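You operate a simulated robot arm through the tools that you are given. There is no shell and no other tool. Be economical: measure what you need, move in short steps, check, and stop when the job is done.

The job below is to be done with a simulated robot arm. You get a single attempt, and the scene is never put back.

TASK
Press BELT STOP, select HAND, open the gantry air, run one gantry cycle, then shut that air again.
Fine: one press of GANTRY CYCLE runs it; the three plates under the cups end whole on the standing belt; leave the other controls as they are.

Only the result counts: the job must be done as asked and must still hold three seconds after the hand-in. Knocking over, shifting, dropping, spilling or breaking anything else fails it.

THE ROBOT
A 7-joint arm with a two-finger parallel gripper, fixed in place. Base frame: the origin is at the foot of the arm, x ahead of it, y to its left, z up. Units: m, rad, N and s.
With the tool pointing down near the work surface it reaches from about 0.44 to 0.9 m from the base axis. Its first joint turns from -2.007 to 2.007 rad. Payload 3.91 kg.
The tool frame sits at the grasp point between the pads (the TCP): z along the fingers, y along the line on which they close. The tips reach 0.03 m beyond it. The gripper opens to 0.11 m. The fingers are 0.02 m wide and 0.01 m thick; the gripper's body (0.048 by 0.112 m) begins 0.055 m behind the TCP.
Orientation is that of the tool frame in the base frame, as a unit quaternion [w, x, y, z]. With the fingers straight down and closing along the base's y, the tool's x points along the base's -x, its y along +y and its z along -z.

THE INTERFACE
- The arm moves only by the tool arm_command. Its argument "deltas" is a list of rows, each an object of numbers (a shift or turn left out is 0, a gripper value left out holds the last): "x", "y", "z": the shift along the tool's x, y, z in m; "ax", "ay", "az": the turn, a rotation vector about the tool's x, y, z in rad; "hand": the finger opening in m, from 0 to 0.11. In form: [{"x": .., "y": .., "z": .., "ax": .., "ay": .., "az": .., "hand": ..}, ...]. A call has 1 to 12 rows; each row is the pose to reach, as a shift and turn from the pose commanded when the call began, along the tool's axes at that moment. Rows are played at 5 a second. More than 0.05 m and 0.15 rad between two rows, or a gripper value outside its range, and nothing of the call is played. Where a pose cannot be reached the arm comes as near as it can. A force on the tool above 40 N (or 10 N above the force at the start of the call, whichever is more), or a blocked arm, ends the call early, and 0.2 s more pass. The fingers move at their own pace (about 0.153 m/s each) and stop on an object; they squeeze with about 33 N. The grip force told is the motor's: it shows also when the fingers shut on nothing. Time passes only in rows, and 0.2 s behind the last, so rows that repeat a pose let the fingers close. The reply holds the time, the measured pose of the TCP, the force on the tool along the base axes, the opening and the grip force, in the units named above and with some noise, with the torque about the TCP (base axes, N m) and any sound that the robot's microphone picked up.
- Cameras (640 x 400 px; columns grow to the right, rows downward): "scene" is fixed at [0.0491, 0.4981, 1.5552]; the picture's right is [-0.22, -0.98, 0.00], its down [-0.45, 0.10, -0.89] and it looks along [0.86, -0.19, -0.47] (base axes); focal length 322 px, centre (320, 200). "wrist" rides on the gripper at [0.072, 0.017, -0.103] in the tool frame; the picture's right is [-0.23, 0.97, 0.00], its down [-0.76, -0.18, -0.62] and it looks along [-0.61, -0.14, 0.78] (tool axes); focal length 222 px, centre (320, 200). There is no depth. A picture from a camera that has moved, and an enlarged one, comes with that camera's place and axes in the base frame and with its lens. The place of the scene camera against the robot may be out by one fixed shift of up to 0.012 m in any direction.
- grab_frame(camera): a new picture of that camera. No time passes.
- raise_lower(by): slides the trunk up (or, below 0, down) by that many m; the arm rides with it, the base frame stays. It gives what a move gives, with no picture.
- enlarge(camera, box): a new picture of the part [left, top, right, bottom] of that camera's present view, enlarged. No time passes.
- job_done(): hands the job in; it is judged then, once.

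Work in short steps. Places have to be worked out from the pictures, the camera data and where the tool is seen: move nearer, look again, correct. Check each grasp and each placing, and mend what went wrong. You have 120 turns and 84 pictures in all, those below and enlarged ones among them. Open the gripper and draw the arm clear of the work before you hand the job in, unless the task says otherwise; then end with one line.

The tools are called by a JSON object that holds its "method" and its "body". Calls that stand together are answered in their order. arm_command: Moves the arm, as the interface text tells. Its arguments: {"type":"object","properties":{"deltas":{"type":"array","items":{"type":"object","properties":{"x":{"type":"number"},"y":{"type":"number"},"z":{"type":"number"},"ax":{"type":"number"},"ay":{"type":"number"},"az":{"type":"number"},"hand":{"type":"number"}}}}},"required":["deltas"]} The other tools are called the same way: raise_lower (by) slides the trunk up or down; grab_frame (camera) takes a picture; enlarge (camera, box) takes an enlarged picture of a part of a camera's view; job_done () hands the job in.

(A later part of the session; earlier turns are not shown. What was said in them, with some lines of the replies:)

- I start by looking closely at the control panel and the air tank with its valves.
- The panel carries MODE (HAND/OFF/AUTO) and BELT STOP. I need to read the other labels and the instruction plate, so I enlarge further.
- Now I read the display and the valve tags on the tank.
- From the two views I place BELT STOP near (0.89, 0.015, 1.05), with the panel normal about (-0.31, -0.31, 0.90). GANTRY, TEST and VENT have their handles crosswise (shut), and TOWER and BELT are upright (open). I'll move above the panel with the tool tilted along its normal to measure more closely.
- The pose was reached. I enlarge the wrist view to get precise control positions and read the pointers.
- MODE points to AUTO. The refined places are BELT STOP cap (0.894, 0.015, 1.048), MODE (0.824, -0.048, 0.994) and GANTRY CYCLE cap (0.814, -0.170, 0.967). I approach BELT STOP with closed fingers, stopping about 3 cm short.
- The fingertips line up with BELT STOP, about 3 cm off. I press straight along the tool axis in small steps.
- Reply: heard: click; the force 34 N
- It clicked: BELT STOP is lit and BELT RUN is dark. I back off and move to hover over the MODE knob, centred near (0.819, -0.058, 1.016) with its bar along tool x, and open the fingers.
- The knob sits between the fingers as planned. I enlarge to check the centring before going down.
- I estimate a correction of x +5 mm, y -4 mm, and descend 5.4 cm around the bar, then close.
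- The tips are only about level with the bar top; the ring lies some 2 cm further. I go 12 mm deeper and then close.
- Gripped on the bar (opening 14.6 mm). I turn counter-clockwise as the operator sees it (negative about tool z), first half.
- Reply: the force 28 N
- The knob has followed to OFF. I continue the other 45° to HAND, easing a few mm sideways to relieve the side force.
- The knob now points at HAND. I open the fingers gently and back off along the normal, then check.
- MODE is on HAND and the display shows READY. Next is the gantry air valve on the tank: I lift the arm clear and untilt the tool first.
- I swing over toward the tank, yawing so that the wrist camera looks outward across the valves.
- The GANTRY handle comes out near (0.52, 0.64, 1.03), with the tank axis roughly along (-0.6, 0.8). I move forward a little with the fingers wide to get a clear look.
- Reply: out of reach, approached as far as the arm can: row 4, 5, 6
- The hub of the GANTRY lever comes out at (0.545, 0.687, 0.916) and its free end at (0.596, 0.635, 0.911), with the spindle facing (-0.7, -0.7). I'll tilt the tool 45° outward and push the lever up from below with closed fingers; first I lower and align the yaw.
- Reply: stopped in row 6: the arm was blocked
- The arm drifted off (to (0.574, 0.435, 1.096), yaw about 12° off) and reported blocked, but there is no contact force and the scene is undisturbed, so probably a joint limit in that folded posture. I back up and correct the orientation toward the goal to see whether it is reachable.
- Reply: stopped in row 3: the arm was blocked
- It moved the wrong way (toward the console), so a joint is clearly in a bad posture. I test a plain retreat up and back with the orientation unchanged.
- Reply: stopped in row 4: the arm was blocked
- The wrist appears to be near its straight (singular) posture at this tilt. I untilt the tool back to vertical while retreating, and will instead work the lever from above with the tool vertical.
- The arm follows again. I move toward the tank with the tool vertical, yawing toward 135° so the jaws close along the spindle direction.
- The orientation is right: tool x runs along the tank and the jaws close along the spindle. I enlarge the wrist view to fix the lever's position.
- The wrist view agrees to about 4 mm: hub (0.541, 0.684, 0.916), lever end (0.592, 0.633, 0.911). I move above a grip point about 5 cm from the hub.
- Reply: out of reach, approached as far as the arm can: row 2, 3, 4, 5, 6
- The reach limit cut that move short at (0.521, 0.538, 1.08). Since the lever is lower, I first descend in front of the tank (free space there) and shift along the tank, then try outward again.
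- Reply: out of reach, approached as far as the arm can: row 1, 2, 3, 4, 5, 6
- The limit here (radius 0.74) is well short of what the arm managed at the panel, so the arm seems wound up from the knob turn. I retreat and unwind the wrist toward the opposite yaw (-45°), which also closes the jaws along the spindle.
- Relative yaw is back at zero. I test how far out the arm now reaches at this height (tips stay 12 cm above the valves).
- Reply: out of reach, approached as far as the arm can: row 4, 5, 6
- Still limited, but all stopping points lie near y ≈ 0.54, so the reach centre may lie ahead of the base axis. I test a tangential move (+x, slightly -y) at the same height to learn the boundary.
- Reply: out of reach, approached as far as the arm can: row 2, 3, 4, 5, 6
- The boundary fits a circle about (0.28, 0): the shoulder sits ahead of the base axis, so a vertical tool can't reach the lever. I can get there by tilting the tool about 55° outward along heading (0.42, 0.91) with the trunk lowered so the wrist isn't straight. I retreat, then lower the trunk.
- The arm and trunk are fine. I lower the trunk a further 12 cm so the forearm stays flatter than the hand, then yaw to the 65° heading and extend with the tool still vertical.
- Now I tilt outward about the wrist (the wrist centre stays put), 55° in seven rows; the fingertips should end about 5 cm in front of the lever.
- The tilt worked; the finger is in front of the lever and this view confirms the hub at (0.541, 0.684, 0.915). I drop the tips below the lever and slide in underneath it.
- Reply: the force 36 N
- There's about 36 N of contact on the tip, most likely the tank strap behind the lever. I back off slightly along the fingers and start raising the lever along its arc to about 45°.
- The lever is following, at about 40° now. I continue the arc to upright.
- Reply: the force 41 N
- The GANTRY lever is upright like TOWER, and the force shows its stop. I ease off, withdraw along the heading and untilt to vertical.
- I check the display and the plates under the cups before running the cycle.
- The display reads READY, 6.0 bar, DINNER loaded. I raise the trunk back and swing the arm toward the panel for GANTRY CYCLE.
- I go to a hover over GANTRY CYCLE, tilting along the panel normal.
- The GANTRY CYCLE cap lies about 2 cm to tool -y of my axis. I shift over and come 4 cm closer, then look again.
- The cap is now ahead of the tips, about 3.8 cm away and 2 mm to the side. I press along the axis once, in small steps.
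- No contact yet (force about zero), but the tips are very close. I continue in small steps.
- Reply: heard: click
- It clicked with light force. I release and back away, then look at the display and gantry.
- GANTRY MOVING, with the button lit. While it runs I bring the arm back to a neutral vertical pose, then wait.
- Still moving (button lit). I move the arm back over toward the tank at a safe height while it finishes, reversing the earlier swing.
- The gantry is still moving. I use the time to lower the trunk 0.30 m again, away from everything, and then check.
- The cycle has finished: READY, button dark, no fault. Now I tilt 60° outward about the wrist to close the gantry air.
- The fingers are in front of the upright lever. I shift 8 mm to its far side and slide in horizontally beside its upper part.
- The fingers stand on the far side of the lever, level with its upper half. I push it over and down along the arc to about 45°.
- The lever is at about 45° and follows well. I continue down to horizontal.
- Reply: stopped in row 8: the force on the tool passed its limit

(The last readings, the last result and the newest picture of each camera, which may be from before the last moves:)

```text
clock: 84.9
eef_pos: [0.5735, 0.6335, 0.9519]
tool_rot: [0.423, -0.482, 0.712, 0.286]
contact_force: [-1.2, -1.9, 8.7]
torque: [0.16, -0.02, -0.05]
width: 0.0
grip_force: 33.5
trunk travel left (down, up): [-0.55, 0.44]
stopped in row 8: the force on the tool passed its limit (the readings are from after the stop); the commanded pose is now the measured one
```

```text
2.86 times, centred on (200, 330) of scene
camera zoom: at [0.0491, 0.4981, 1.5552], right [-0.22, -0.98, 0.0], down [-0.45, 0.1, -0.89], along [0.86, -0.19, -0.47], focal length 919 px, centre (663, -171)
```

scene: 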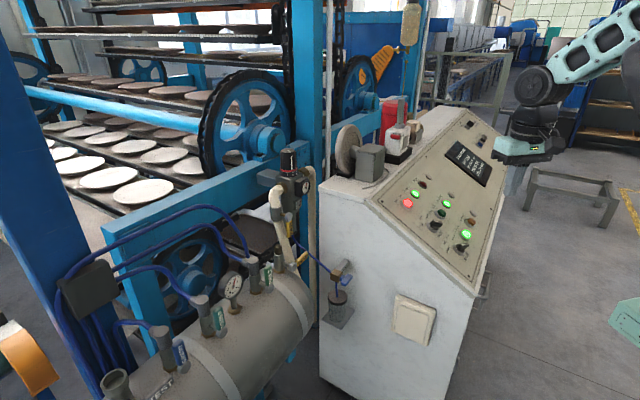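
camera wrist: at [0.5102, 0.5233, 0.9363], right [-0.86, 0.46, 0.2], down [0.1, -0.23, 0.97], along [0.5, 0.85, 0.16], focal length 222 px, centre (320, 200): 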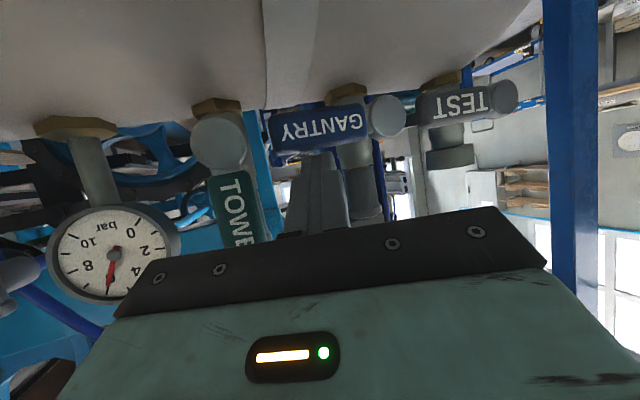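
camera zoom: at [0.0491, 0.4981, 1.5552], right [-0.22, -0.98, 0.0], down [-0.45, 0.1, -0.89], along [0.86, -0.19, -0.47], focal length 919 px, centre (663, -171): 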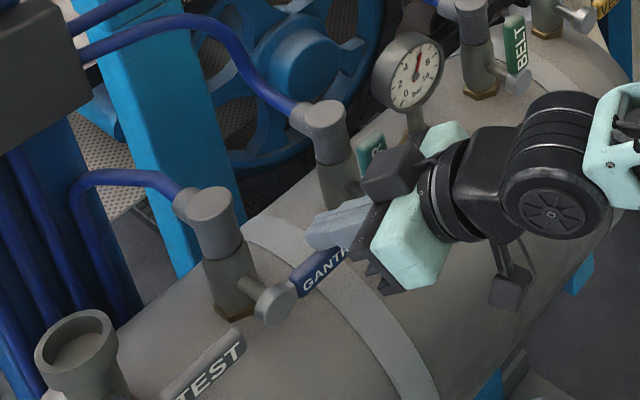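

The stop was reached, and the GANTRY lever lies parallel to the shut TEST lever. I lift off, withdraw along the heading and untilt.

{"method": "arm_command", "body": {"deltas": [{"x": -0.0104, "z": -0.006}, {"x": 0.0095, "z": -0.041}, {"x": 0.0293, "z": -0.0755}, {"x": 0.0558, "z": -0.0774, "ay": 0.14}, {"x": 0.0818, "z": -0.0829, "ay": 0.28}, {"x": 0.1068, "z": -0.092, "ay": 0.42}, {"x": 0.1302, "z": -0.1045, "ay": 0.56}, {"x": 0.1517, "z": -0.1202, "ay": 0.7}, {"x": 0.1708, "z": -0.1387, "ay": 0.84}, {"x": 0.1871, "z": -0.1597, "ay": 0.98}, {"x": 0.195, "z": -0.1727, "ay": 1.06}]}}

{"method": "raise_lower", "body": {"by": 0.3}}

{"method": "arm_command", "body": {"deltas": [{"x": 0.04, "z": -0.01, "hand": 0.06}, {"x": 0.08, "z": -0.02, "hand": 0.06}, {"x": 0.12, "z": -0.03}, {"x": 0.12, "z": -0.03}]}}

{"method": "grab_frame", "body": {"camera": "scene"}}

{"method": "enlarge", "body": {"camera": "scene", "box": [110, 260, 290, 400]}}

{"method": "enlarge", "body": {"camera": "scene", "box": [400, 130, 500, 250]}}

{"method": "enlarge", "body": {"camera": "scene", "box": [20, 100, 200, 240]}}

```text
clock: 87.3
eef_pos: [0.4815, 0.4045, 0.8606]
tool_rot: [0.002, -0.56, 0.828, 0.0]
contact_force: [-0.5, 0.9, -0.1]
torque: [-0.03, -0.02, -0.02]
width: 0.0002
grip_force: 33.5
trunk travel left (down, up): [-0.55, 0.44]
```

```text
clock: 90.3
eef_pos: [0.4822, 0.4053, 1.1598]
tool_rot: [0.002, -0.56, 0.829, 0.0]
contact_force: [0.1, -0.3, -0.3]
torque: [-0.02, 0.0, 0.02]
width: 0.0002
grip_force: 33.3
trunk travel left (down, up): [-0.85, 0.14]
```

```text
clock: 91.3
eef_pos: [0.4364, 0.2925, 1.1884]
tool_rot: [0.002, -0.56, 0.829, 0.001]
contact_force: [-0.2, -0.6, 0.2]
torque: [0.01, 0.04, 0.01]
width: 0.0599
grip_force: 0.1
trunk travel left (down, up): [-0.85, 0.14]
```

```text
11 pictures are left
```

scene: 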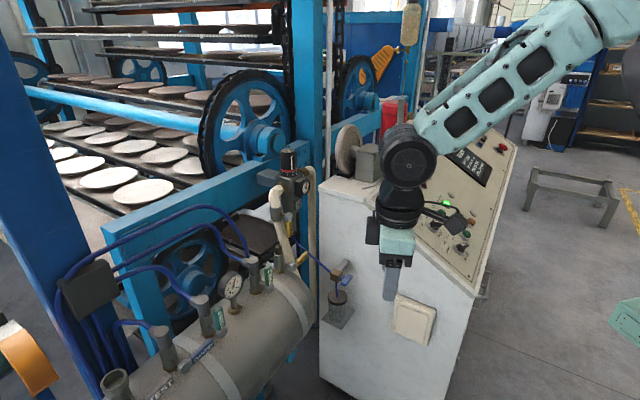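

```text
2.86 times, centred on (200, 330) of scene
camera zoom: at [0.0491, 0.4981, 1.5552], right [-0.22, -0.98, 0.0], down [-0.45, 0.1, -0.89], along [0.86, -0.19, -0.47], focal length 919 px, centre (663, -171)
```

zoom: 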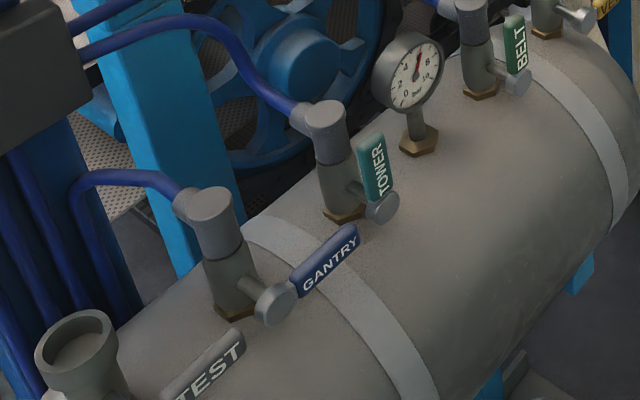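

```text
3.33 times, centred on (450, 190) of scene
camera zoom: at [0.0491, 0.4981, 1.5552], right [-0.22, -0.98, 0.0], down [-0.45, 0.1, -0.89], along [0.86, -0.19, -0.47], focal length 1072 px, centre (-113, 233)
```

zoom: 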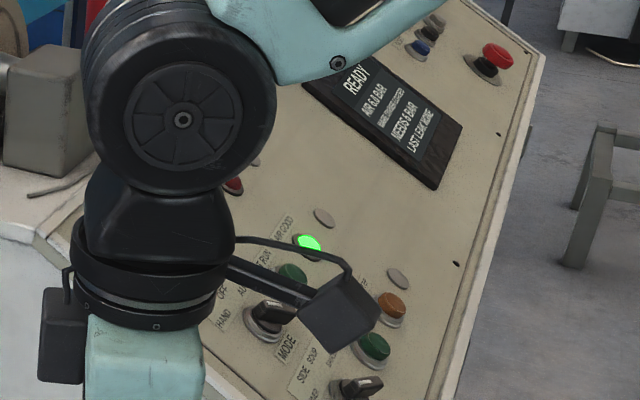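

```text
2.86 times, centred on (110, 170) of scene
camera zoom: at [0.0491, 0.4981, 1.5552], right [-0.22, -0.98, 0.0], down [-0.45, 0.1, -0.89], along [0.86, -0.19, -0.47], focal length 919 px, centre (920, 286)
```

zoom: 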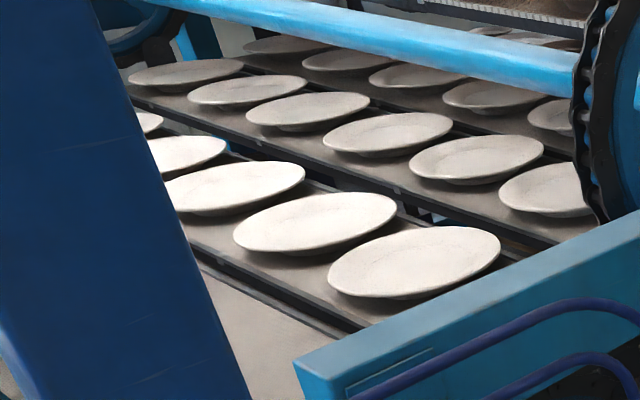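

The cycle is complete: the display shows READY with no fault, and BELT STOP and HAND are set. The gantry has carried its three plates off, the GANTRY lever is back at its original shut angle, and the arm is clear with the gripper open. I hand in.

{"method": "job_done", "body": {}}

```text
The job is handed in.
```

I pressed BELT STOP, set MODE to HAND, opened the gantry air, pressed GANTRY CYCLE once and shut the air again; the display reads READY with no fault, but the blue post hid the three plates' final spot, so I did not see them on the belt.
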